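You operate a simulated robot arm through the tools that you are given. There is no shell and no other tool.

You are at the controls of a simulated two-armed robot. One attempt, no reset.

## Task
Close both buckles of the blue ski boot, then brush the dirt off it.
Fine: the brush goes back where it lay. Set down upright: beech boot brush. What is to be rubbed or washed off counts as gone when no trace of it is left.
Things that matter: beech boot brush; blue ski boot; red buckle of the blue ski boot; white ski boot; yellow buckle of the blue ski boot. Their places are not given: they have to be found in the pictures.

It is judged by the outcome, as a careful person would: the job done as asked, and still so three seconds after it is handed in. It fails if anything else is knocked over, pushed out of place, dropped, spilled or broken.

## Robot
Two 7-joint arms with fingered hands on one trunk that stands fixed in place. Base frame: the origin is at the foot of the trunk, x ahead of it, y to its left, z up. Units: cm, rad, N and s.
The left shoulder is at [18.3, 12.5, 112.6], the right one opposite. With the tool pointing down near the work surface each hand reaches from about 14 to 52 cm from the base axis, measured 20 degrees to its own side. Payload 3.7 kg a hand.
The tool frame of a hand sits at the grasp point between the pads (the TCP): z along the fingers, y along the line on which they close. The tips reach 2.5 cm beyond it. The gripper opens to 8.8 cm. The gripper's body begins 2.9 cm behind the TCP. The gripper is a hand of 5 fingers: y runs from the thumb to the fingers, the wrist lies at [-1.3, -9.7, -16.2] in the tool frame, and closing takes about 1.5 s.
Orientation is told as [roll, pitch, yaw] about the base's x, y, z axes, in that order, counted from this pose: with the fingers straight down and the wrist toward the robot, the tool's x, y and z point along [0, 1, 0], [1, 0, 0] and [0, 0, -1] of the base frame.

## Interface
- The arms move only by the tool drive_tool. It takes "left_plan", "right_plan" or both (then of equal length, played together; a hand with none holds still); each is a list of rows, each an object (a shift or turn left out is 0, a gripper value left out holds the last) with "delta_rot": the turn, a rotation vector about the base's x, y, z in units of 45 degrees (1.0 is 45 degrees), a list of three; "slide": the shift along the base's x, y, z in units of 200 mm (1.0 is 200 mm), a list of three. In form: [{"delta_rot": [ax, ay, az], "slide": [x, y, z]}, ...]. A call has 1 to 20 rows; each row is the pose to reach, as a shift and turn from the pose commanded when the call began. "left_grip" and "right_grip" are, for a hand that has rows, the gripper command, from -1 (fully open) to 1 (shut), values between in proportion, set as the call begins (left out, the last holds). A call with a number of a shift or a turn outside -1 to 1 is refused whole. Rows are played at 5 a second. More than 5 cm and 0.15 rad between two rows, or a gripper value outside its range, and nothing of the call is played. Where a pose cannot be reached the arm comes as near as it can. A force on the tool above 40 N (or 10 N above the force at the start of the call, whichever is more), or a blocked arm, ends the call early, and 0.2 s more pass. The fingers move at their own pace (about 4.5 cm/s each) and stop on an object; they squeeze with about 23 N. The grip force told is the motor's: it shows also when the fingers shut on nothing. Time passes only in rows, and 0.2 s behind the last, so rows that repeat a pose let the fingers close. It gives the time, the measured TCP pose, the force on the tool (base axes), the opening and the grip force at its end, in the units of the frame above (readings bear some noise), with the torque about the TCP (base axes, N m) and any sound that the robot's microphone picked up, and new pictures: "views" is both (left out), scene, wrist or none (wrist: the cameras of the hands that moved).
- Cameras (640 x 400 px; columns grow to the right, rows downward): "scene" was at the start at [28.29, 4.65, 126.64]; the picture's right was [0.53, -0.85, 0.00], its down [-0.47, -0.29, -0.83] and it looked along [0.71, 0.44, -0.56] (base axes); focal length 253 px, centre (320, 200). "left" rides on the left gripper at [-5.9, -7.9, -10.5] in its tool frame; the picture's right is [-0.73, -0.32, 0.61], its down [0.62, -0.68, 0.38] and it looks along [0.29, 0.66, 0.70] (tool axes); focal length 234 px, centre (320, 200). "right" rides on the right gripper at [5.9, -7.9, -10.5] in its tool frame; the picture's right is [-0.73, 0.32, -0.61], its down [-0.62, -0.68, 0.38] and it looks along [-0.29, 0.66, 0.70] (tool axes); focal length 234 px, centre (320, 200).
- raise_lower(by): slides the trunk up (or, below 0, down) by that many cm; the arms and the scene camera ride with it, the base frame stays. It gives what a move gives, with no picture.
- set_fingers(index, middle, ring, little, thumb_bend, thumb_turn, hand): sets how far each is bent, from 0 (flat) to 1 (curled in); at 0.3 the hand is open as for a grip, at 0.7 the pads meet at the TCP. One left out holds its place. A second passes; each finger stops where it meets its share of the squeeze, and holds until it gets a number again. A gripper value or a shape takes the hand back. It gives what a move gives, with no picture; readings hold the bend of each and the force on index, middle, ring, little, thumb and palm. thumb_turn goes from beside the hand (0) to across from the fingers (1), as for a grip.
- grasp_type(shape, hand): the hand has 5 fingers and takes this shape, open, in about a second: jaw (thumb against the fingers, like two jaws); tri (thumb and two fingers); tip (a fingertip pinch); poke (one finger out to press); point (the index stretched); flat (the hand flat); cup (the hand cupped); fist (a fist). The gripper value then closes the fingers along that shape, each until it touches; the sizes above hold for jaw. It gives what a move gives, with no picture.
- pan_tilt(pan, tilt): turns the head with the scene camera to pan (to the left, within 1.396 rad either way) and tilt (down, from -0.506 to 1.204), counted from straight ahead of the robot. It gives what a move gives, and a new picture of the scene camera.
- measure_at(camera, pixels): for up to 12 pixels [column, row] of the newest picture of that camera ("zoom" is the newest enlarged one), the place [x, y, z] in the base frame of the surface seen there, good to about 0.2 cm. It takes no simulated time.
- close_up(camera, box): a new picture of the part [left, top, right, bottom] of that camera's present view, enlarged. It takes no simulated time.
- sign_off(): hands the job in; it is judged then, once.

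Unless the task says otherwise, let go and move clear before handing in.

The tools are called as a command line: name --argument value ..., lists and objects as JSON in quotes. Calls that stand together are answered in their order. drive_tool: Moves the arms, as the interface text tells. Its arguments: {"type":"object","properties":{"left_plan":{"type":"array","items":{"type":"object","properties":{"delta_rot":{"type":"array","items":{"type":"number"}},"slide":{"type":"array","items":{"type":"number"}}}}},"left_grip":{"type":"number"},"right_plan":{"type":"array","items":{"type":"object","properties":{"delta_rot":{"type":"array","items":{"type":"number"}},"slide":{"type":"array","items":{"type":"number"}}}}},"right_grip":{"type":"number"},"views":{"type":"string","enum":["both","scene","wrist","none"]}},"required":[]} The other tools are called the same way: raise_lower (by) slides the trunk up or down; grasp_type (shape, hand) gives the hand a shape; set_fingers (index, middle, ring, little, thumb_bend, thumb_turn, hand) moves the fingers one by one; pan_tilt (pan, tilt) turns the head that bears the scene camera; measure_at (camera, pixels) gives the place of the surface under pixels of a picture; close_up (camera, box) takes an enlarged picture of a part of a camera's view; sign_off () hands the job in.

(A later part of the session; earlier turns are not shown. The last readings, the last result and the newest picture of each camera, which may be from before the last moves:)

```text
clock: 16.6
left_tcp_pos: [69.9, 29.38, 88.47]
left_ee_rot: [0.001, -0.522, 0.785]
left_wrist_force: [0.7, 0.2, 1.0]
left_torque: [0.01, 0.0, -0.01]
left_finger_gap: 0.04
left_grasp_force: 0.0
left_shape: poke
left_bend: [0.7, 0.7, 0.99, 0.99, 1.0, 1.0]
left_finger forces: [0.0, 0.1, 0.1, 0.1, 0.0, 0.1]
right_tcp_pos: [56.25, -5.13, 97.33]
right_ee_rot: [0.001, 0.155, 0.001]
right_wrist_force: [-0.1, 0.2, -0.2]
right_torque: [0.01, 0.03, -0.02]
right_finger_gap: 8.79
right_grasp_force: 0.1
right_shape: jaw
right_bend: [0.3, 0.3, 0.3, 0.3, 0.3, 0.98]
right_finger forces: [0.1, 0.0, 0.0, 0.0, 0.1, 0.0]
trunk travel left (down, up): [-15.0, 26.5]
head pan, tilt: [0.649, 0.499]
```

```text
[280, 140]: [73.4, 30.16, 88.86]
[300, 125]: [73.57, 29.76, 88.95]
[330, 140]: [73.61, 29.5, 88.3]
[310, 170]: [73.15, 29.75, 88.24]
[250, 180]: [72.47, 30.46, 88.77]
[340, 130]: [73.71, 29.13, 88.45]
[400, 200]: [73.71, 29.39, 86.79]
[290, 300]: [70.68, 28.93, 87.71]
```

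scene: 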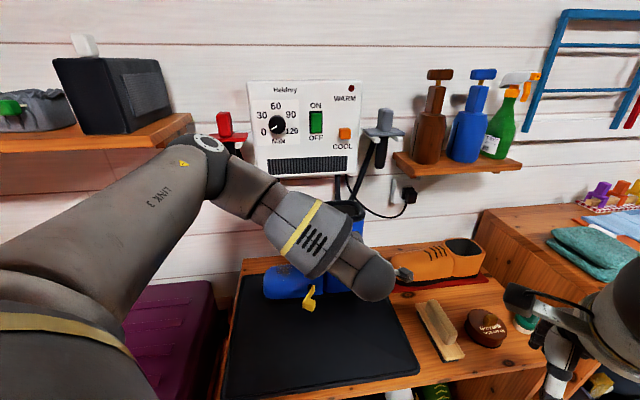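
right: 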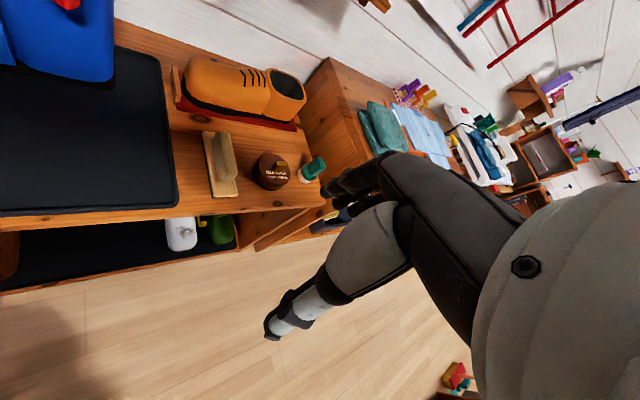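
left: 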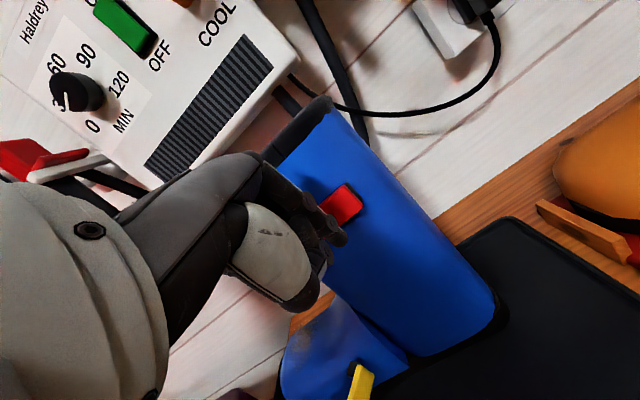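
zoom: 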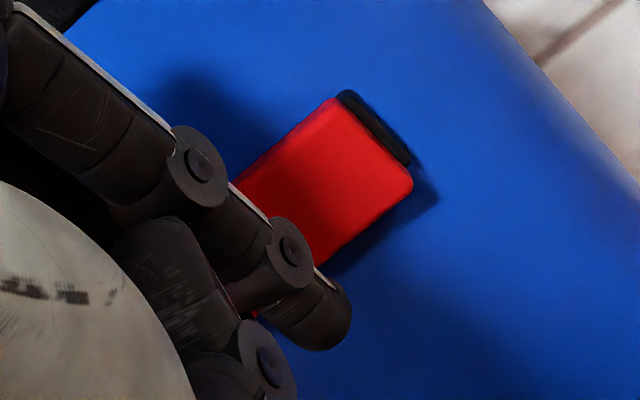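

The bar now points along about 133°, nearly parallel to the boot's side, and still moves freely. I'll press a bit more until it meets resistance or clicks.

drive_tool --left_plan '[{"slide": [0.01, 0.01, 0]}, {"slide": [0.02, 0.02, 0]}]' --views "none"

drive_tool --left_plan '[{"slide": [0.01, 0.01, 0]}, {"slide": [0.02, 0.02, 0]}]' --views "wrist"

close_up --camera "left" --box '[290, 160, 390, 260]'

```text
clock: 17.2
left_tcp_pos: [70.34, 29.72, 88.66]
left_ee_rot: [0.001, -0.524, 0.785]
left_wrist_force: [-3.7, -2.2, 1.0]
left_torque: [0.02, -0.01, 0.1]
left_finger_gap: 0.0
left_grasp_force: 0.1
left_shape: poke
left_bend: [0.7, 0.7, 0.99, 0.99, 1.0, 1.0]
left_finger forces: [0.1, 3.4, 0.0, 0.0, 0.0, 0.0]
right_tcp_pos: [56.27, -5.21, 97.36]
right_ee_rot: [0.001, 0.153, 0.001]
right_wrist_force: [-0.5, -0.7, -1.0]
right_torque: [-0.01, 0.02, 0.0]
right_finger_gap: 8.76
right_grasp_force: 0.1
right_shape: jaw
right_bend: [0.3, 0.3, 0.3, 0.3, 0.3, 0.98]
right_finger forces: [0.0, 0.0, 0.0, 0.0, 0.0, 0.0]
trunk travel left (down, up): [-15.0, 26.5]
head pan, tilt: [0.649, 0.499]
```

```text
clock: 17.8
left_tcp_pos: [70.83, 30.09, 88.58]
left_ee_rot: [0.001, -0.526, 0.783]
left_wrist_force: [-2.0, -2.5, 1.2]
left_torque: [0.05, -0.02, 0.05]
left_finger_gap: 0.0
left_grasp_force: 0.1
left_shape: poke
left_bend: [0.7, 0.7, 0.99, 0.99, 1.0, 1.0]
left_finger forces: [0.1, 4.5, 0.0, 0.0, 0.1, 0.1]
right_tcp_pos: [56.12, -5.21, 97.51]
right_ee_rot: [0.0, 0.154, -0.001]
right_wrist_force: [-0.6, 0.0, 0.0]
right_torque: [-0.02, -0.01, 0.01]
right_finger_gap: 8.78
right_grasp_force: 0.0
right_shape: jaw
right_bend: [0.3, 0.3, 0.3, 0.3, 0.3, 0.98]
right_finger forces: [0.0, 0.0, 0.0, 0.0, 0.0, 0.1]
trunk travel left (down, up): [-15.0, 26.5]
head pan, tilt: [0.649, 0.499]
```

left: 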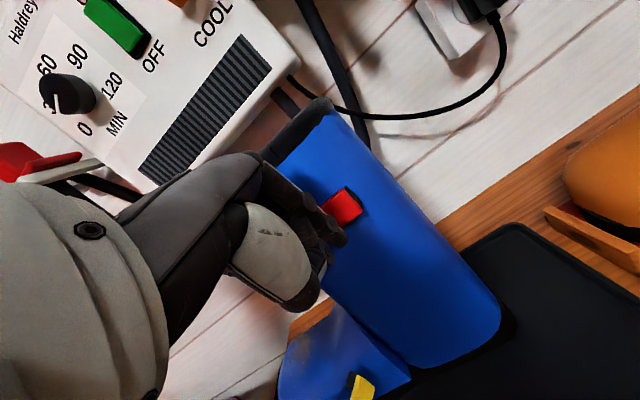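

```text
4.00 times, centred on (340, 210) of left
```

zoom: 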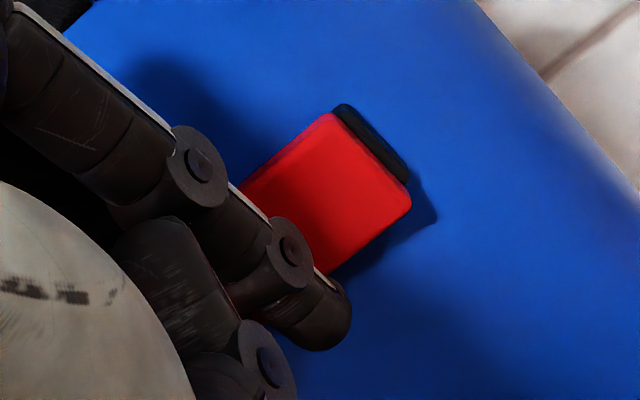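

Light contact shows now, about 4 N on the middle finger, but no sound yet. I'll measure the bar's angle and check that the boot itself hasn't shifted.

measure_at --camera "zoom" --pixels '[[320, 125], [345, 145], [395, 195], [380, 215], [330, 250], [280, 165], [260, 185], [390, 150], [440, 260], [360, 320], [200, 100], [450, 100]]'

pan_tilt --pan 0.5 --tilt 0.65

```text
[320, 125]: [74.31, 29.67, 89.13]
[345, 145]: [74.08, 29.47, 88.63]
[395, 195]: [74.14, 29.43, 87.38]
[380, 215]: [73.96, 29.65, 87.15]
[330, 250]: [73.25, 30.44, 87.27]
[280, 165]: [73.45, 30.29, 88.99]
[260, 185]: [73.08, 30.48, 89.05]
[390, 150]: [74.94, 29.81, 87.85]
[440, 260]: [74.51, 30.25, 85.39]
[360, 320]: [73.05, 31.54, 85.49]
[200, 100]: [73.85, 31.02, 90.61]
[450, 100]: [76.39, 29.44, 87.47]
```

```text
clock: 18.5
left_tcp_pos: [70.78, 30.1, 88.71]
left_ee_rot: [0.0, -0.525, 0.784]
left_wrist_force: [-1.7, -4.2, 1.6]
left_torque: [0.08, -0.03, 0.01]
left_finger_gap: 0.01
left_grasp_force: 0.1
left_shape: poke
left_bend: [0.7, 0.7, 0.99, 0.99, 1.0, 1.0]
left_finger forces: [0.1, 4.4, 0.0, 0.1, 0.0, 0.1]
right_tcp_pos: [56.16, -5.25, 97.35]
right_ee_rot: [0.001, 0.153, -0.002]
right_wrist_force: [0.1, -0.7, 0.0]
right_torque: [-0.05, -0.03, -0.01]
right_finger_gap: 8.79
right_grasp_force: 0.0
right_shape: jaw
right_bend: [0.3, 0.3, 0.3, 0.3, 0.3, 0.98]
right_finger forces: [0.0, 0.1, 0.0, 0.1, 0.1, 0.0]
trunk travel left (down, up): [-15.0, 26.5]
head pan, tilt: [0.499, 0.649]
```

scene: 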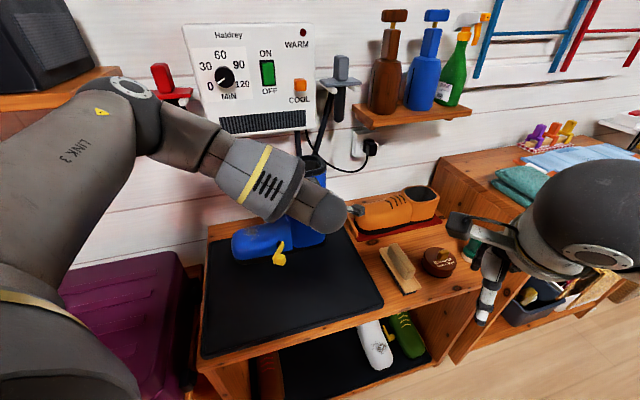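

The bar lies at 135°, flat with the side, but the flat force level hints that the boot may start to slide, so I'll stop pressing. I'll back the hand off and check both lever and boot.

drive_tool --left_plan '[{"slide": [-0.03, -0.03, 0]}, {"slide": [-0.08, -0.08, 0]}, {"slide": [-0.14, -0.14, 0.05]}, {"slide": [-0.15, -0.15, 0.2]}, {"slide": [-0.1, -0.2, 0.4]}, {"slide": [-0.05, -0.25, 0.6]}, {"slide": [0.0, -0.35, 0.7]}]' --views "both"

```text
clock: 20.1
left_tcp_pos: [70.72, 22.91, 102.56]
left_ee_rot: [0.002, -0.524, 0.784]
left_wrist_force: [0.2, -0.1, -0.2]
left_torque: [-0.02, 0.0, 0.01]
left_finger_gap: 0.0
left_grasp_force: 0.1
left_shape: poke
left_bend: [0.7, 0.7, 0.99, 0.99, 1.0, 1.0]
left_finger forces: [0.1, 0.1, 0.0, 0.0, 0.0, 0.1]
right_tcp_pos: [56.26, -5.16, 97.51]
right_ee_rot: [0.0, 0.153, 0.002]
right_wrist_force: [0.8, 0.0, -1.1]
right_torque: [-0.01, -0.01, 0.0]
right_finger_gap: 8.77
right_grasp_force: 0.0
right_shape: jaw
right_bend: [0.3, 0.3, 0.3, 0.3, 0.3, 0.98]
right_finger forces: [0.0, 0.0, 0.1, 0.0, 0.0, 0.1]
trunk travel left (down, up): [-15.0, 26.5]
head pan, tilt: [0.499, 0.649]
```

scene: 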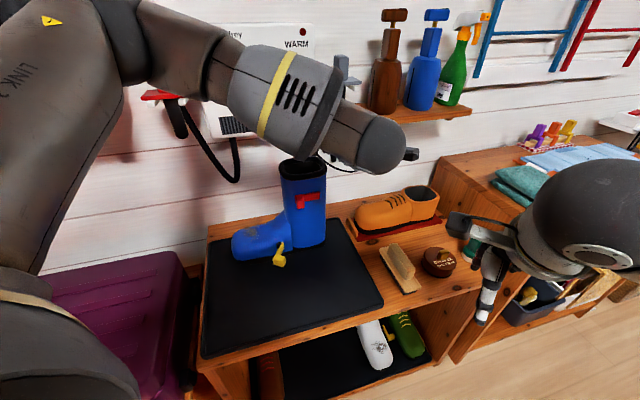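
left: 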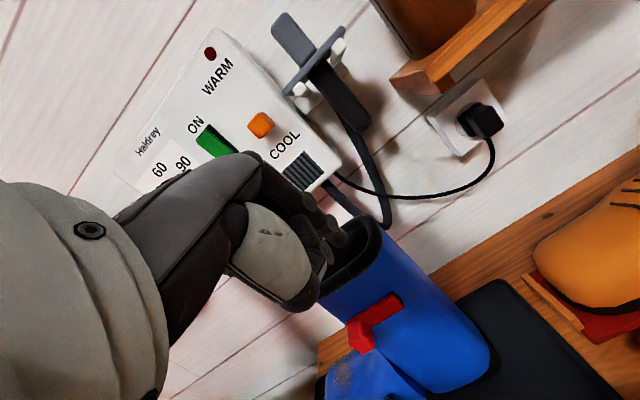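

The red lever now lies flat along the shaft with its knob facing outward, at (308,200) in the scene. I'll zoom in to check the angle and confirm the boot didn't shift.

close_up --camera "scene" --box '[285, 180, 335, 215]'

measure_at --camera "zoom" --pixels '[[460, 150], [400, 160], [350, 165], [290, 170], [250, 200], [260, 260], [320, 200], [300, 230], [470, 180], [420, 250], [200, 200], [350, 300]]'

close_up --camera "scene" --box '[225, 150, 345, 275]'

measure_at --camera "scene" --pixels '[[283, 244], [279, 258], [275, 259], [283, 164], [320, 163], [300, 158], [236, 245], [265, 238], [323, 240], [300, 240], [250, 255]]'

```text
11.43 times, centred on (310, 198) of scene
```

zoom: 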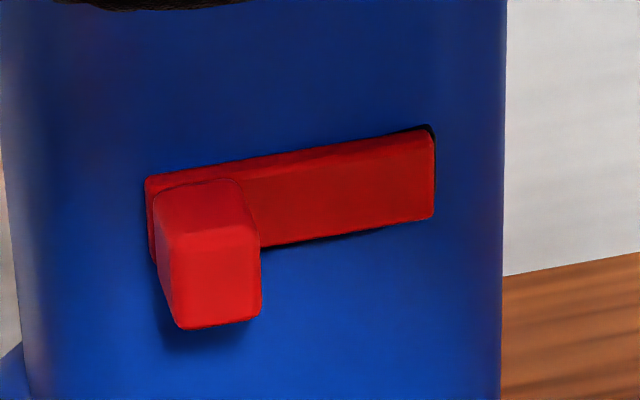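

```text
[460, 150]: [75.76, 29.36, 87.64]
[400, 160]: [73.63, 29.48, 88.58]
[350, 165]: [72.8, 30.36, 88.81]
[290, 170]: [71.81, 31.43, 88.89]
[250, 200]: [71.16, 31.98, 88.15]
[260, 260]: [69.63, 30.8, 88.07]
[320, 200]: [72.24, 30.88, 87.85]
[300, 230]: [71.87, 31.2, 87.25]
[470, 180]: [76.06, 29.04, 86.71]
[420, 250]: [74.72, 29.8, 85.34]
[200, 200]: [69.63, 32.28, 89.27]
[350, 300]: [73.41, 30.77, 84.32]
```

```text
3.20 times, centred on (285, 212) of scene
```

zoom: 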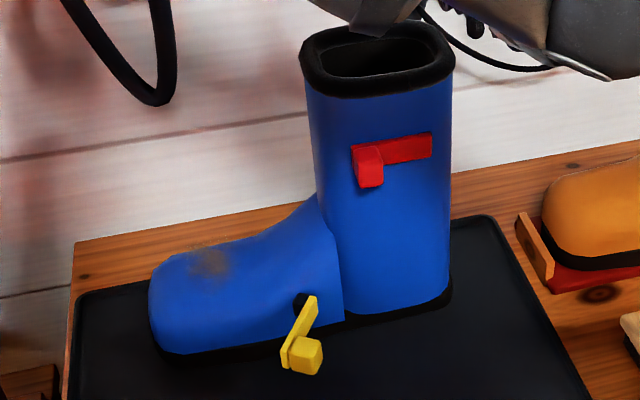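

```text
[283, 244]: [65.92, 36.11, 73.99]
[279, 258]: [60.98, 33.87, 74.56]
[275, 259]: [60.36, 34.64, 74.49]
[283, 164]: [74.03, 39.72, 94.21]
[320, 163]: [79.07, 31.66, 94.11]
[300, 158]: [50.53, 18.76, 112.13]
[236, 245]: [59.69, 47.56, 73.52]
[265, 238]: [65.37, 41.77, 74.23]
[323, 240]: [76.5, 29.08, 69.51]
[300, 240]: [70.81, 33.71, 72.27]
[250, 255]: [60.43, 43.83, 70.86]
```

The red lever is fully flat at 135° and stays put, and the boot is where it was. The yellow hinge sits about (-8.3,+7.0,-14.7) from the red one, so I'll repeat the same sweep there. First I'll descend on the heel side, well out from the boot.

drive_tool --left_plan '[{"slide": [0, -0.02, -0.13]}, {"slide": [0, -0.04, -0.26]}, {"slide": [0, -0.04, -0.4]}, {"slide": [0, -0.04, -0.53]}, {"slide": [0, -0.04, -0.66]}, {"slide": [0, -0.04, -0.8]}, {"slide": [0, -0.04, -0.93]}]' --views "none"

drive_tool --left_plan '[{"slide": [-0.06, 0.05, -0.03]}, {"slide": [-0.13, 0.11, -0.06]}, {"slide": [-0.2, 0.18, -0.1]}, {"slide": [-0.28, 0.24, -0.13]}, {"slide": [-0.34, 0.3, -0.16]}, {"slide": [-0.385, 0.333, -0.18]}]' --views "both"

```text
clock: 21.7
left_tcp_pos: [70.77, 22.52, 83.99]
left_ee_rot: [-0.003, -0.524, 0.786]
left_wrist_force: [-0.6, 0.9, -0.6]
left_torque: [0.03, -0.01, -0.01]
left_finger_gap: 0.01
left_grasp_force: 0.0
left_shape: poke
left_bend: [0.7, 0.7, 0.99, 0.99, 1.0, 1.0]
left_finger forces: [0.0, 0.0, 0.0, 0.0, 0.0, 0.0]
left hand out of reach, approached as far as the arm can: row 7
right_tcp_pos: [56.14, -5.22, 97.43]
right_ee_rot: [0.001, 0.154, 0.0]
right_wrist_force: [-0.6, 0.2, 0.4]
right_torque: [-0.03, 0.01, 0.03]
right_finger_gap: 8.77
right_grasp_force: 0.0
right_shape: jaw
right_bend: [0.3, 0.3, 0.3, 0.3, 0.3, 0.98]
right_finger forces: [0.0, 0.0, 0.1, 0.1, 0.0, 0.0]
trunk travel left (down, up): [-15.0, 26.5]
head pan, tilt: [0.499, 0.649]
```

```text
clock: 23.1
left_tcp_pos: [63.01, 29.23, 80.54]
left_ee_rot: [0.0, -0.524, 0.783]
left_wrist_force: [0.3, 0.2, -0.5]
left_torque: [-0.01, -0.03, 0.06]
left_finger_gap: 0.02
left_grasp_force: 0.1
left_shape: poke
left_bend: [0.7, 0.7, 0.99, 0.99, 1.0, 1.0]
left_finger forces: [0.1, 0.0, 0.1, 0.0, 0.0, 0.1]
right_tcp_pos: [56.23, -5.14, 97.46]
right_ee_rot: [0.001, 0.154, 0.001]
right_wrist_force: [-0.6, -0.5, -0.1]
right_torque: [0.02, 0.0, 0.0]
right_finger_gap: 8.76
right_grasp_force: 0.1
right_shape: jaw
right_bend: [0.3, 0.3, 0.3, 0.3, 0.3, 0.98]
right_finger forces: [0.1, 0.0, 0.0, 0.0, 0.0, 0.0]
trunk travel left (down, up): [-15.0, 26.5]
head pan, tilt: [0.499, 0.649]
```

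scene: 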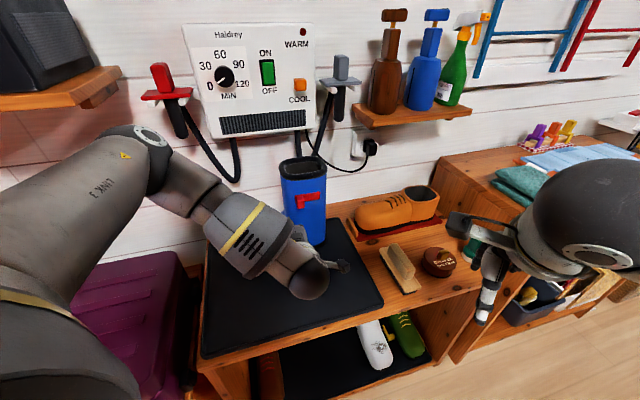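
left: 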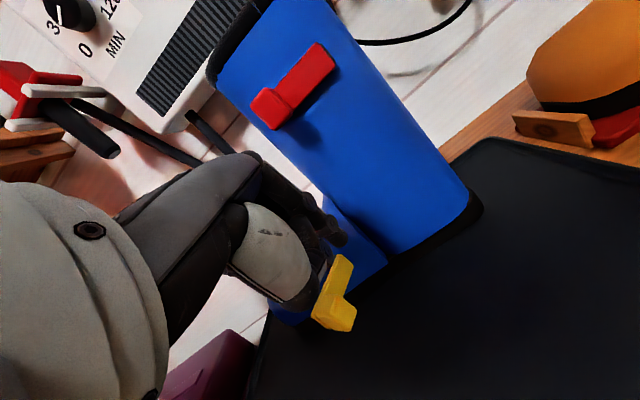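

The hand is at (63.0,29.2,80.5), above and heel-side of the yellow lever at (335,295) in the hand view. I'll zoom in to check the clearance before lowering the last bit.

close_up --camera "left" --box '[280, 220, 400, 350]'

measure_at --camera "zoom" --pixels '[[330, 130], [310, 170], [280, 260], [300, 290], [370, 290], [340, 250], [250, 120], [340, 70]]'

```text
3.08 times, centred on (340, 285) of left
```

zoom: 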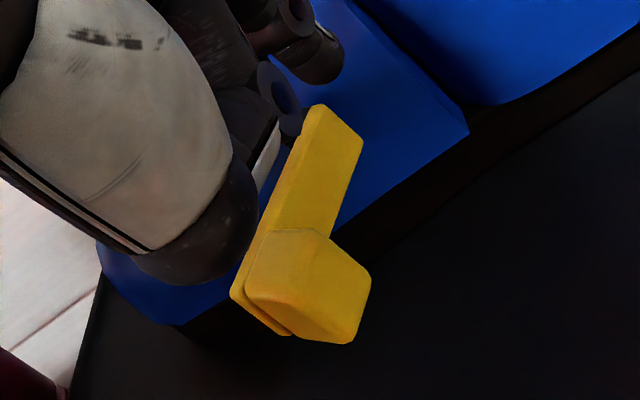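

```text
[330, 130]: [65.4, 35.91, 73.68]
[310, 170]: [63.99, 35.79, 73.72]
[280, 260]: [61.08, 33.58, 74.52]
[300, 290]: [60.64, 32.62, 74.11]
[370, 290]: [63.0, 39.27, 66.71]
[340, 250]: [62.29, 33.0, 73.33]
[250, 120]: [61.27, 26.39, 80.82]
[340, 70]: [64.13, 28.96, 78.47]
```

The index tip measures (64.1,29.0,78.5), leaving over 1 cm to the knob's heel face near (61.9,32.7). I'll shift a touch heelward and lower the hand to lever height.

drive_tool --left_plan '[{"slide": [0.02, -0.03, -0.08]}, {"slide": [0.025, -0.035, -0.16]}, {"slide": [0.025, -0.035, -0.25]}, {"slide": [0.025, -0.035, -0.345]}]' --views "wrist"

```text
clock: 24.1
left_tcp_pos: [63.53, 29.16, 74.62]
left_ee_rot: [-0.002, -0.523, 0.785]
left_wrist_force: [1.3, -0.1, 0.1]
left_torque: [-0.02, -0.02, 0.05]
left_finger_gap: 0.0
left_grasp_force: 0.1
left_shape: poke
left_bend: [0.7, 0.7, 0.99, 0.99, 1.0, 1.0]
left_finger forces: [0.0, 0.1, 0.1, 0.1, 0.1, 0.0]
left hand out of reach, approached as far as the arm can: row 4
right_tcp_pos: [56.23, -5.15, 97.43]
right_ee_rot: [0.0, 0.153, 0.001]
right_wrist_force: [-0.4, -0.3, -0.4]
right_torque: [0.0, 0.02, 0.02]
right_finger_gap: 8.77
right_grasp_force: 0.1
right_shape: jaw
right_bend: [0.3, 0.3, 0.3, 0.3, 0.3, 0.98]
right_finger forces: [0.0, 0.1, 0.0, 0.0, 0.0, 0.0]
trunk travel left (down, up): [-15.0, 26.5]
head pan, tilt: [0.499, 0.649]
```

left: 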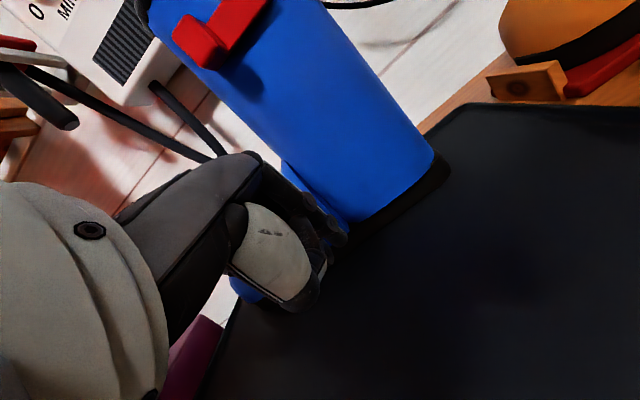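

The arm stopped at z 74.6, so the fingertips are at about 72.4, level with the lever. I'll drop the trunk 1 cm for better overlap and then make the same sweep toward the toe.

raise_lower --by -1

drive_tool --left_plan '[{"slide": [-0.06, 0.015, 0]}, {"slide": [-0.1, 0.043, 0]}, {"slide": [-0.125, 0.083, 0]}, {"slide": [-0.145, 0.128, 0]}, {"slide": [-0.15, 0.173, 0]}, {"slide": [-0.155, 0.223, 0]}, {"slide": [-0.145, 0.273, 0]}]' --views "both"

```text
clock: 24.6
left_tcp_pos: [63.2, 29.19, 73.68]
left_ee_rot: [-0.003, -0.526, 0.787]
left_wrist_force: [-0.2, -0.5, 0.6]
left_torque: [-0.03, 0.05, 0.02]
left_finger_gap: 0.0
left_grasp_force: 0.0
left_shape: poke
left_bend: [0.7, 0.7, 0.99, 0.99, 1.0, 1.0]
left_finger forces: [0.0, 0.0, 0.0, 0.0, 0.1, 0.0]
right_tcp_pos: [56.1, -5.27, 96.57]
right_ee_rot: [0.001, 0.153, -0.001]
right_wrist_force: [0.1, -0.6, 0.4]
right_torque: [0.02, 0.0, -0.02]
right_finger_gap: 8.78
right_grasp_force: 0.1
right_shape: jaw
right_bend: [0.3, 0.3, 0.3, 0.3, 0.3, 0.98]
right_finger forces: [0.0, 0.0, 0.0, 0.0, 0.0, 0.0]
trunk travel left (down, up): [-14.0, 27.5]
head pan, tilt: [0.499, 0.649]
```

```text
clock: 26.2
left_tcp_pos: [60.46, 34.57, 73.54]
left_ee_rot: [-0.001, -0.524, 0.783]
left_wrist_force: [0.0, -0.7, -0.2]
left_torque: [0.0, 0.05, -0.03]
left_finger_gap: 0.0
left_grasp_force: 0.0
left_shape: poke
left_bend: [0.7, 0.7, 0.99, 0.99, 1.0, 1.0]
left_finger forces: [0.0, 0.0, 0.1, 0.0, 0.1, 0.1]
right_tcp_pos: [56.28, -5.29, 96.49]
right_ee_rot: [0.001, 0.153, 0.001]
right_wrist_force: [0.5, -0.4, 0.4]
right_torque: [-0.03, 0.01, -0.01]
right_finger_gap: 8.79
right_grasp_force: 0.1
right_shape: jaw
right_bend: [0.3, 0.3, 0.3, 0.3, 0.3, 0.98]
right_finger forces: [0.0, 0.0, 0.1, 0.0, 0.0, 0.0]
trunk travel left (down, up): [-14.0, 27.5]
head pan, tilt: [0.499, 0.649]
```

scene: 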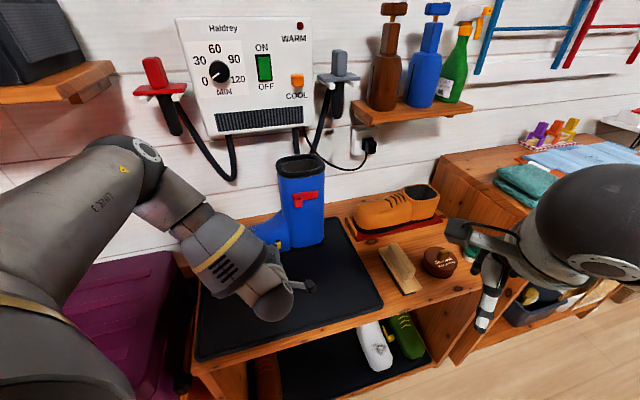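
left: 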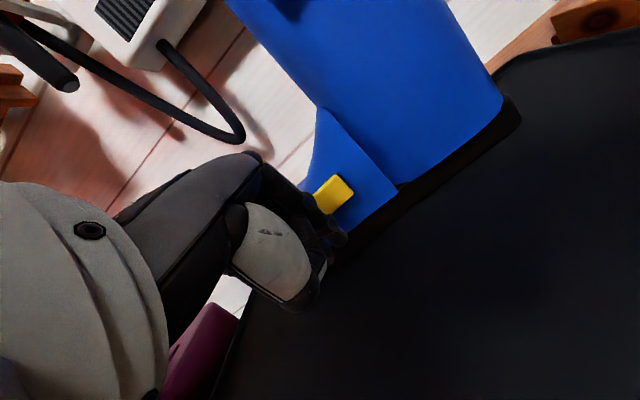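

The yellow lever is swinging the same way, with its bar visible at (335,193). I'll carry on with the gentle closing press toward the boot.

drive_tool --left_plan '[{"slide": [0.01, 0.025, 0]}, {"slide": [0.022, 0.05, 0]}, {"slide": [0.036, 0.066, 0]}, {"slide": [0.05, 0.08, 0]}, {"slide": [0.062, 0.092, 0]}]' --views "wrist"

close_up --camera "left" --box '[290, 150, 390, 250]'

measure_at --camera "zoom" --pixels '[[320, 125], [340, 145], [380, 180], [370, 200], [330, 230], [280, 165], [260, 185], [400, 150], [440, 260]]'

```text
clock: 27.4
left_tcp_pos: [61.7, 36.59, 73.56]
left_ee_rot: [0.001, -0.524, 0.786]
left_wrist_force: [-0.4, -1.4, 0.7]
left_torque: [0.01, 0.0, 0.0]
left_finger_gap: 0.0
left_grasp_force: 0.0
left_shape: poke
left_bend: [0.7, 0.7, 0.99, 0.99, 1.0, 1.0]
left_finger forces: [0.1, 1.6, 0.1, 0.1, 0.0, 0.0]
right_tcp_pos: [56.23, -5.31, 96.46]
right_ee_rot: [0.0, 0.155, 0.001]
right_wrist_force: [0.0, 0.1, -0.6]
right_torque: [0.0, -0.02, -0.02]
right_finger_gap: 8.81
right_grasp_force: 0.2
right_shape: jaw
right_bend: [0.3, 0.3, 0.3, 0.3, 0.3, 0.98]
right_finger forces: [0.0, 0.0, 0.1, 0.0, 0.0, 0.1]
trunk travel left (down, up): [-14.0, 27.5]
head pan, tilt: [0.499, 0.649]
```

left: 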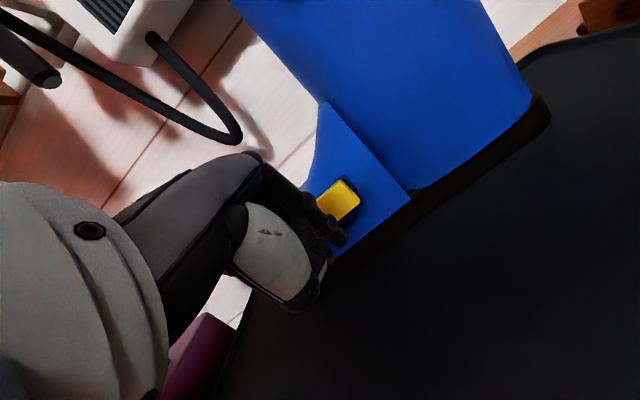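

```text
4.00 times, centred on (340, 200) of left
```

zoom: 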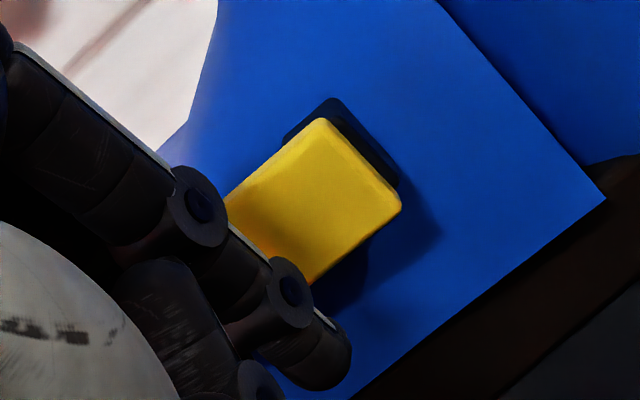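

```text
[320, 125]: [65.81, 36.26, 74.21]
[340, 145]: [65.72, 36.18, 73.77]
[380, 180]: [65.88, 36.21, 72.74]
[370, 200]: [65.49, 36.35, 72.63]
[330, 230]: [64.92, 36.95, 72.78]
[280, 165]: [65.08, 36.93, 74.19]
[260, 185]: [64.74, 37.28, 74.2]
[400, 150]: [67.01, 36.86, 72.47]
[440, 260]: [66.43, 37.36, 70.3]
```

The bar is at about 136° with light contact of 1.6 N. One more small press should match what seated the red one.

drive_tool --left_plan '[{"slide": [0.01, 0.01, 0]}, {"slide": [0.02, 0.02, 0]}, {"slide": [0.03, 0.03, 0]}]' --views "none"

```text
clock: 28.2
left_tcp_pos: [62.26, 37.04, 73.69]
left_ee_rot: [0.0, -0.524, 0.784]
left_wrist_force: [-5.0, -6.4, 5.4]
left_torque: [0.15, -0.07, 0.05]
left_finger_gap: 0.0
left_grasp_force: 0.1
left_shape: poke
left_bend: [0.7, 0.7, 0.99, 0.99, 1.0, 1.0]
left_finger forces: [0.1, 8.7, 1.2, 0.0, 0.0, 0.0]
right_tcp_pos: [56.16, -5.24, 96.49]
right_ee_rot: [-0.001, 0.153, -0.001]
right_wrist_force: [-0.7, 0.8, -1.0]
right_torque: [-0.01, 0.0, -0.02]
right_finger_gap: 8.79
right_grasp_force: 0.1
right_shape: jaw
right_bend: [0.3, 0.3, 0.3, 0.3, 0.3, 0.98]
right_finger forces: [0.0, 0.0, 0.1, 0.1, 0.1, 0.0]
trunk travel left (down, up): [-14.0, 27.5]
head pan, tilt: [0.499, 0.649]
```

The press reached 8.7 N, so the lever is firmly seated. I'll back straight out from the boot and look.

drive_tool --left_plan '[{"slide": [-0.03, -0.03, 0]}, {"slide": [-0.08, -0.08, 0]}, {"slide": [-0.14, -0.14, 0.03]}, {"slide": [-0.2, -0.2, 0.1]}, {"slide": [-0.24, -0.24, 0.2]}, {"slide": [-0.24, -0.28, 0.35]}, {"slide": [-0.2, -0.35, 0.5]}]' --views "both"

close_up --camera "scene" --box '[220, 150, 340, 270]'

```text
clock: 29.9
left_tcp_pos: [58.11, 30.19, 83.59]
left_ee_rot: [-0.001, -0.523, 0.786]
left_wrist_force: [-0.6, -0.3, 0.4]
left_torque: [0.02, -0.01, -0.02]
left_finger_gap: 0.0
left_grasp_force: 0.0
left_shape: poke
left_bend: [0.7, 0.7, 0.99, 0.99, 1.0, 1.0]
left_finger forces: [0.0, 0.1, 0.0, 0.0, 0.0, 0.0]
right_tcp_pos: [56.23, -5.22, 96.45]
right_ee_rot: [0.001, 0.152, 0.0]
right_wrist_force: [0.6, 0.4, -1.0]
right_torque: [-0.01, -0.01, 0.02]
right_finger_gap: 8.79
right_grasp_force: 0.0
right_shape: jaw
right_bend: [0.3, 0.3, 0.3, 0.3, 0.3, 0.98]
right_finger forces: [0.0, 0.0, 0.0, 0.0, 0.0, 0.1]
trunk travel left (down, up): [-14.0, 27.5]
head pan, tilt: [0.499, 0.649]
```

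scene: 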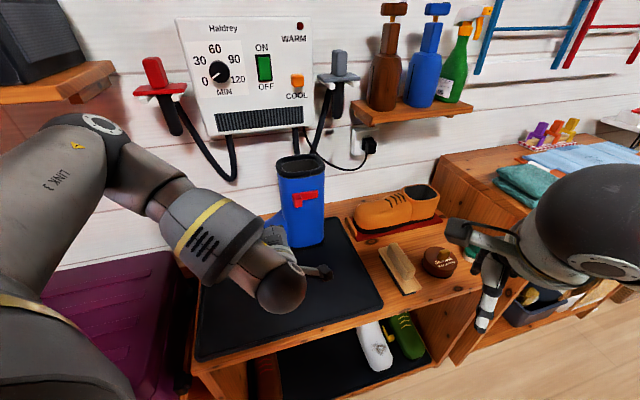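
left: 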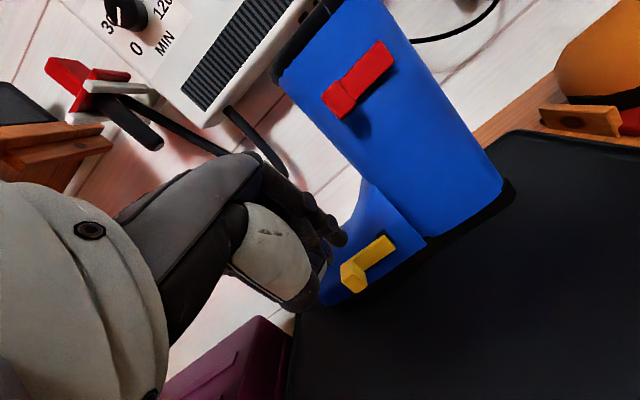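

```text
3.33 times, centred on (280, 210) of scene
```

zoom: 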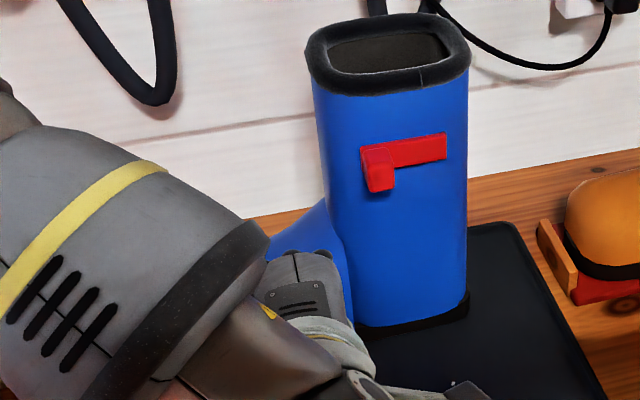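

close_up --camera "left" --box '[320, 30, 440, 300]'

close_up --camera "left" --box '[330, 220, 420, 300]'

measure_at --camera "zoom" --pixels '[[410, 100], [380, 130], [330, 165], [300, 180], [420, 120], [360, 170], [240, 230], [270, 260], [300, 215]]'

```text
1.48 times, centred on (380, 165) of left
```

zoom: 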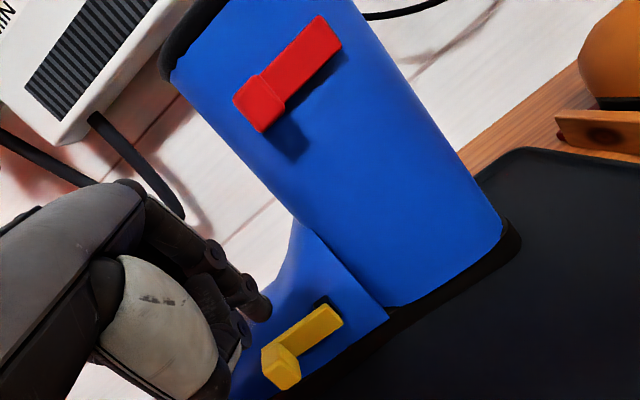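

```text
5.00 times, centred on (375, 260) of left
```

zoom: 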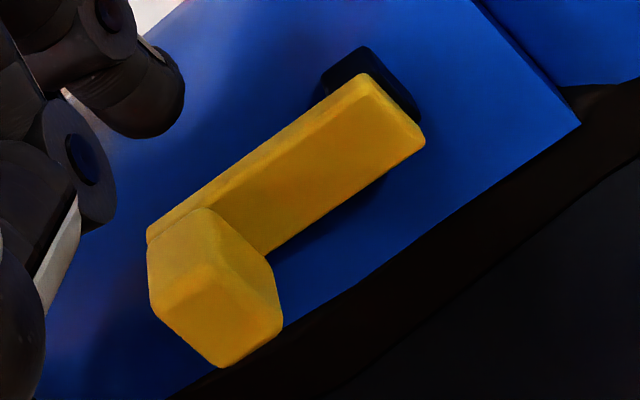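

```text
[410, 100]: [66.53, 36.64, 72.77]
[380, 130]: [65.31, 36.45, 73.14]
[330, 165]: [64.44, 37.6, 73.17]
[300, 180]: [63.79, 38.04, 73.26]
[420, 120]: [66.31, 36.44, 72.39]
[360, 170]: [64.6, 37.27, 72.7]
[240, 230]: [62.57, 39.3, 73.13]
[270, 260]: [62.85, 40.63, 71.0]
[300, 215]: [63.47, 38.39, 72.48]
```

Both levers are flat: the yellow bar's face runs along about 135°, matching the red one's standoff. Next is the brush at (400,265) in the scene, so I'll zoom in and measure it.

close_up --camera "scene" --box '[370, 235, 434, 300]'

measure_at --camera "zoom" --pixels '[[320, 100], [300, 150], [330, 200], [350, 250], [370, 300], [260, 80], [400, 330], [420, 280], [350, 100], [300, 80], [450, 200], [340, 130]]'

close_up --camera "right" --box '[210, 80, 290, 180]'

```text
6.15 times, centred on (402, 268) of scene
```

zoom: 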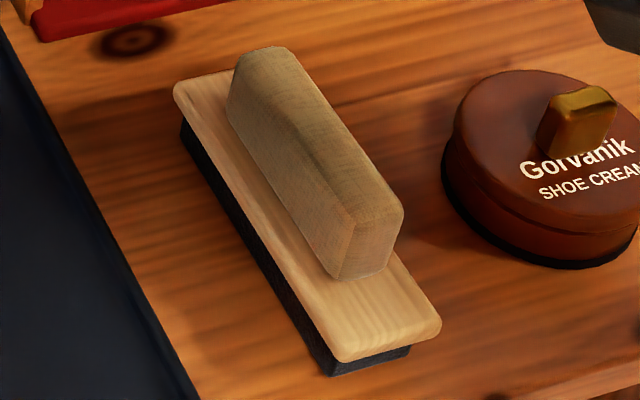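

```text
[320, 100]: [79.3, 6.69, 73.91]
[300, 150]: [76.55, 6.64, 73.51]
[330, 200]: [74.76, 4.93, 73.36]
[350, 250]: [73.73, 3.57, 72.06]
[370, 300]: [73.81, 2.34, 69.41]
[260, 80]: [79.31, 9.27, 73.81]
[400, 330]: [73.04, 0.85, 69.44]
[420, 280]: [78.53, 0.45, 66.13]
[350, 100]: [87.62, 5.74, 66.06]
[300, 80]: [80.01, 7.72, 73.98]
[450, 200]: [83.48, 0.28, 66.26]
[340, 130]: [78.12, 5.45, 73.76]
```

```text
4.00 times, centred on (250, 130) of right
```

zoom: 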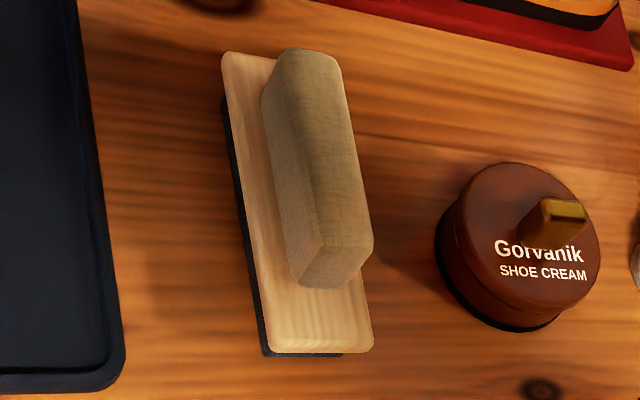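

I'll measure the brush corners on the enlarged scene picture to get its axis, centre and handle width.

close_up --camera "scene" --box '[370, 235, 434, 300]'

measure_at --camera "zoom" --pixels '[[182, 92], [215, 80], [342, 352], [432, 325], [245, 62], [288, 55], [342, 222], [396, 212], [345, 270], [385, 260], [235, 110], [290, 200]]'

close_up --camera "right" --box '[210, 80, 290, 180]'

measure_at --camera "zoom" --pixels '[[228, 60], [270, 62], [270, 345], [368, 345], [285, 55], [335, 55], [320, 245], [370, 235], [300, 280], [350, 275], [265, 100], [310, 150]]'

```text
6.15 times, centred on (402, 268) of scene
```

zoom: 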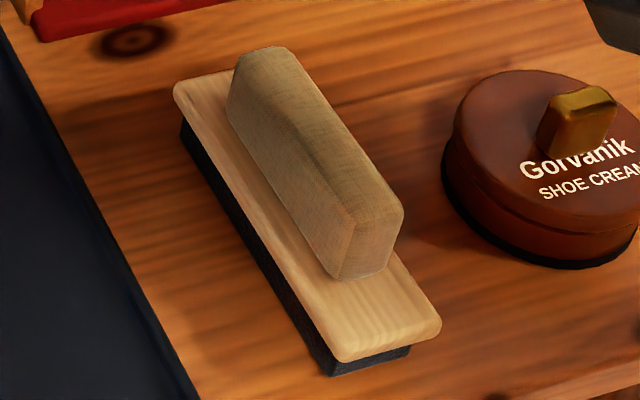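

```text
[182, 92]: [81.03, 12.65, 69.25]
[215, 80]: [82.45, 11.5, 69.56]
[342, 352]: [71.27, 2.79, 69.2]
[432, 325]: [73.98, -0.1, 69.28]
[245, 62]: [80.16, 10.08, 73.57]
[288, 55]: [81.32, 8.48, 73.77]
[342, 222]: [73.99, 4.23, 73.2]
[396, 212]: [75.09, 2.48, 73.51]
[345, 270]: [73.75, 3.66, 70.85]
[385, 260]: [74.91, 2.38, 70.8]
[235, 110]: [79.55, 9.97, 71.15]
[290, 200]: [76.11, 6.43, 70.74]
```

```text
4.00 times, centred on (250, 130) of right
```

zoom: 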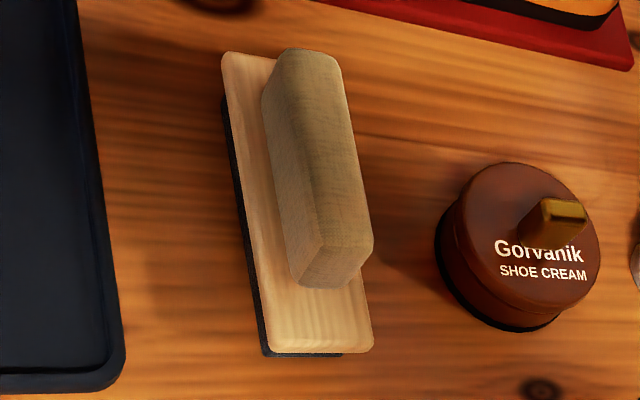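

```text
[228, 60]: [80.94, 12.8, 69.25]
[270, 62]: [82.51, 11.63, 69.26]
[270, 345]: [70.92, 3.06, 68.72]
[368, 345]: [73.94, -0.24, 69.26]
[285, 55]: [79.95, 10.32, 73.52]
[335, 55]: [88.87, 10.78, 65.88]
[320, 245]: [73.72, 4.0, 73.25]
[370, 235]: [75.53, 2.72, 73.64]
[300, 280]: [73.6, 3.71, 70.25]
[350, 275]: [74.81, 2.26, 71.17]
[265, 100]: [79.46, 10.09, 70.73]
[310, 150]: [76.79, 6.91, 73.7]
```

The brush lies along 45°: board corners are (81.0,12.7), (71.2,2.9) and (74.0,-0.2), and the handle is centred near (77.5,6.3) with its top at z 73.8. I'll use the left hand for it, so I'll straighten the hand and turn it so the fingers close across the handle, staying away from the boot.

drive_tool --left_plan '[{"delta_rot": [-0.08, 0.08, 0], "slide": [0.06, -0.08, 0.07]}, {"delta_rot": [-0.16, 0.16, 0], "slide": [0.13, -0.16, 0.15]}, {"delta_rot": [-0.24, 0.24, 0], "slide": [0.2, -0.24, 0.22]}, {"delta_rot": [-0.32, 0.32, 0], "slide": [0.27, -0.3, 0.3]}, {"delta_rot": [-0.4, 0.4, 0], "slide": [0.34, -0.36, 0.37]}, {"delta_rot": [-0.4714, 0.4714, 0], "slide": [0.4, -0.41, 0.42]}]' --views "none"

drive_tool --left_plan '[{"delta_rot": [0, 0, -0.16], "slide": [0.02, 0, 0]}, {"delta_rot": [0, 0, -0.33], "slide": [0.05, 0, 0]}, {"delta_rot": [0, 0, -0.5], "slide": [0.08, 0, 0]}, {"delta_rot": [0, 0, -0.66], "slide": [0.1, 0, 0]}, {"delta_rot": [0, 0, -0.83], "slide": [0.1, -0.03, 0]}, {"delta_rot": [0, 0, -1.0], "slide": [0.1, -0.05, 0]}]' --views "both"

```text
clock: 31.2
left_tcp_pos: [66.38, 21.86, 92.05]
left_ee_rot: [0.001, -0.002, 0.787]
left_wrist_force: [-0.3, 0.5, -0.3]
left_torque: [0.01, 0.0, 0.0]
left_finger_gap: 0.0
left_grasp_force: 0.0
left_shape: poke
left_bend: [0.7, 0.7, 0.99, 0.99, 1.0, 1.0]
left_finger forces: [0.1, 0.0, 0.1, 0.0, 0.0, 0.1]
right_tcp_pos: [56.29, -5.18, 96.37]
right_ee_rot: [-0.001, 0.154, 0.0]
right_wrist_force: [0.4, -0.2, -0.9]
right_torque: [0.0, 0.04, 0.02]
right_finger_gap: 8.78
right_grasp_force: 0.0
right_shape: jaw
right_bend: [0.3, 0.3, 0.3, 0.3, 0.3, 0.98]
right_finger forces: [0.1, 0.1, 0.0, 0.0, 0.0, 0.0]
trunk travel left (down, up): [-14.0, 27.5]
head pan, tilt: [0.499, 0.649]
```

```text
clock: 32.6
left_tcp_pos: [68.17, 21.01, 92.09]
left_ee_rot: [0.0, -0.003, -0.004]
left_wrist_force: [0.5, -0.6, -0.3]
left_torque: [0.04, -0.04, 0.02]
left_finger_gap: 0.0
left_grasp_force: 0.1
left_shape: poke
left_bend: [0.7, 0.7, 0.99, 0.99, 1.0, 1.0]
left_finger forces: [0.0, 0.0, 0.0, 0.0, 0.0, 0.0]
right_tcp_pos: [56.22, -5.05, 96.53]
right_ee_rot: [0.0, 0.155, -0.001]
right_wrist_force: [0.5, 0.0, -0.1]
right_torque: [-0.01, -0.04, -0.02]
right_finger_gap: 8.75
right_grasp_force: 0.0
right_shape: jaw
right_bend: [0.3, 0.3, 0.3, 0.3, 0.3, 0.98]
right_finger forces: [0.0, 0.0, 0.0, 0.0, 0.0, 0.0]
trunk travel left (down, up): [-14.0, 27.5]
head pan, tilt: [0.499, 0.649]
```

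scene: 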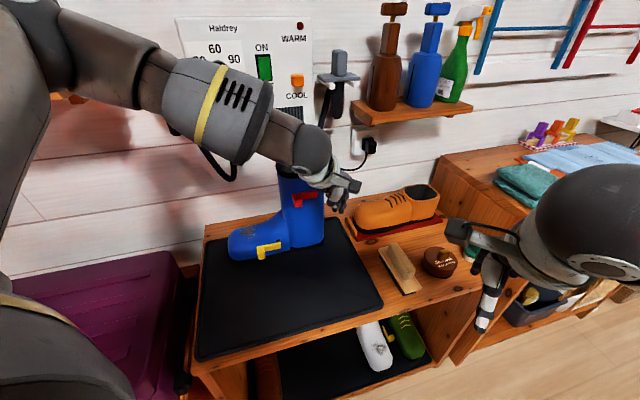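
left: 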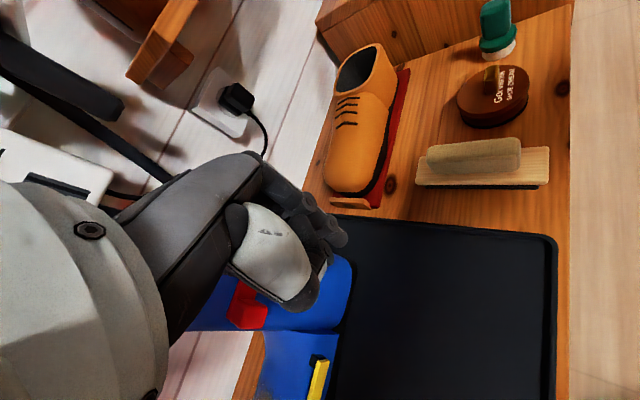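

The scene shows both levers flat, red at (300,200) and yellow at (268,249). I'll turn the left hand the remaining 45° over the mat and move the idle right hand farther away to make room.

drive_tool --left_plan '[{"delta_rot": [0, 0, -0.16], "slide": [0.03, -0.06, 0]}, {"delta_rot": [0, 0, -0.33], "slide": [0.06, -0.13, 0]}, {"delta_rot": [0, 0, -0.5], "slide": [0.09, -0.2, 0]}, {"delta_rot": [0, 0, -0.66], "slide": [0.12, -0.26, 0]}, {"delta_rot": [0, 0, -0.83], "slide": [0.15, -0.33, -0.05]}, {"delta_rot": [0, 0, -1.0], "slide": [0.19, -0.4, -0.1]}]' --right_plan '[{"slide": [-0.04, -0.1, 0]}, {"slide": [-0.08, -0.2, 0]}, {"slide": [-0.12, -0.3, 0]}, {"slide": [-0.16, -0.4, 0]}, {"slide": [-0.2, -0.5, 0]}, {"slide": [-0.2, -0.6, 0]}]' --views "both"

grasp_type --hand "left" --shape "jaw"

```text
clock: 34.0
left_tcp_pos: [72.06, 12.83, 89.91]
left_ee_rot: [-0.001, 0.001, -0.785]
left_wrist_force: [1.0, 0.6, 0.7]
left_torque: [-0.01, 0.0, 0.01]
left_finger_gap: 0.0
left_grasp_force: 0.0
left_shape: poke
left_bend: [0.7, 0.7, 0.99, 0.99, 1.0, 1.0]
left_finger forces: [0.0, 0.0, 0.0, 0.1, 0.1, 0.0]
right_tcp_pos: [52.31, -17.24, 96.39]
right_ee_rot: [0.0, 0.155, 0.001]
right_wrist_force: [0.4, -0.6, 0.5]
right_torque: [-0.01, -0.01, 0.0]
right_finger_gap: 8.78
right_grasp_force: 0.1
right_shape: jaw
right_bend: [0.3, 0.3, 0.3, 0.3, 0.3, 0.98]
right_finger forces: [0.1, 0.2, 0.0, 0.1, 0.1, 0.0]
trunk travel left (down, up): [-14.0, 27.5]
head pan, tilt: [0.499, 0.649]
```

scene: 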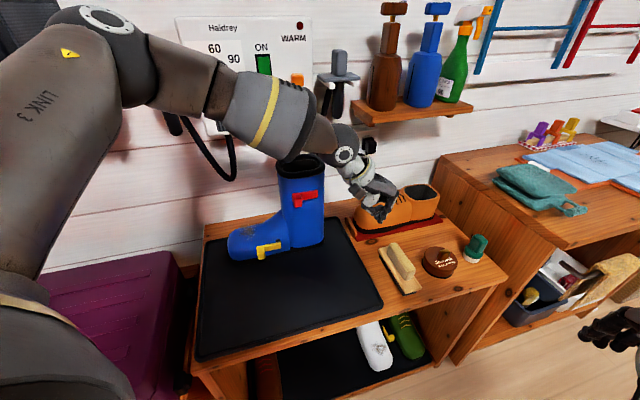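
right: 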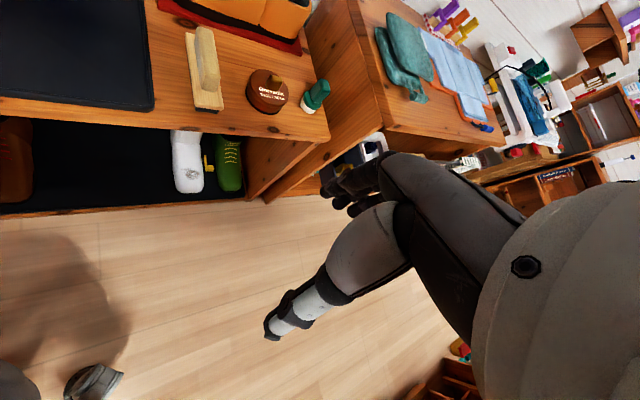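
left: 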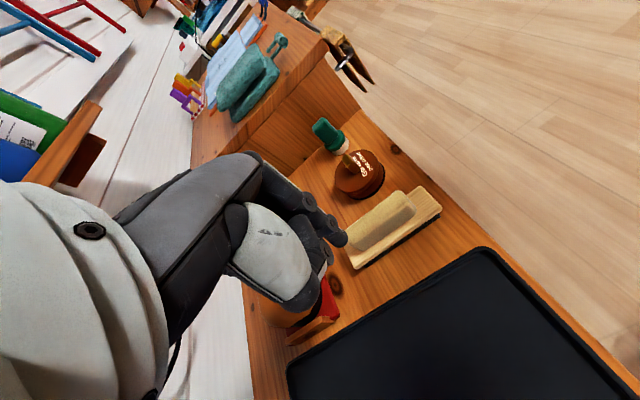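

```text
clock: 35.0
left_tcp_pos: [71.91, 12.94, 89.95]
left_ee_rot: [0.0, 0.001, -0.784]
left_wrist_force: [-0.5, -0.8, 0.8]
left_torque: [0.01, 0.02, 0.0]
left_finger_gap: 8.79
left_grasp_force: 0.1
left_shape: jaw
left_bend: [0.3, 0.3, 0.3, 0.3, 0.3, 0.98]
left_finger forces: [0.0, 0.1, 0.0, 0.1, 0.1, 0.1]
right_tcp_pos: [52.17, -17.13, 96.42]
right_ee_rot: [0.0, 0.153, 0.001]
right_wrist_force: [-0.8, 0.6, -0.4]
right_torque: [0.02, -0.01, 0.0]
right_finger_gap: 8.78
right_grasp_force: 0.1
right_shape: jaw
right_bend: [0.3, 0.3, 0.3, 0.3, 0.3, 0.98]
right_finger forces: [0.1, 0.0, 0.1, 0.0, 0.0, 0.0]
trunk travel left (down, up): [-14.0, 27.5]
head pan, tilt: [0.499, 0.649]
```

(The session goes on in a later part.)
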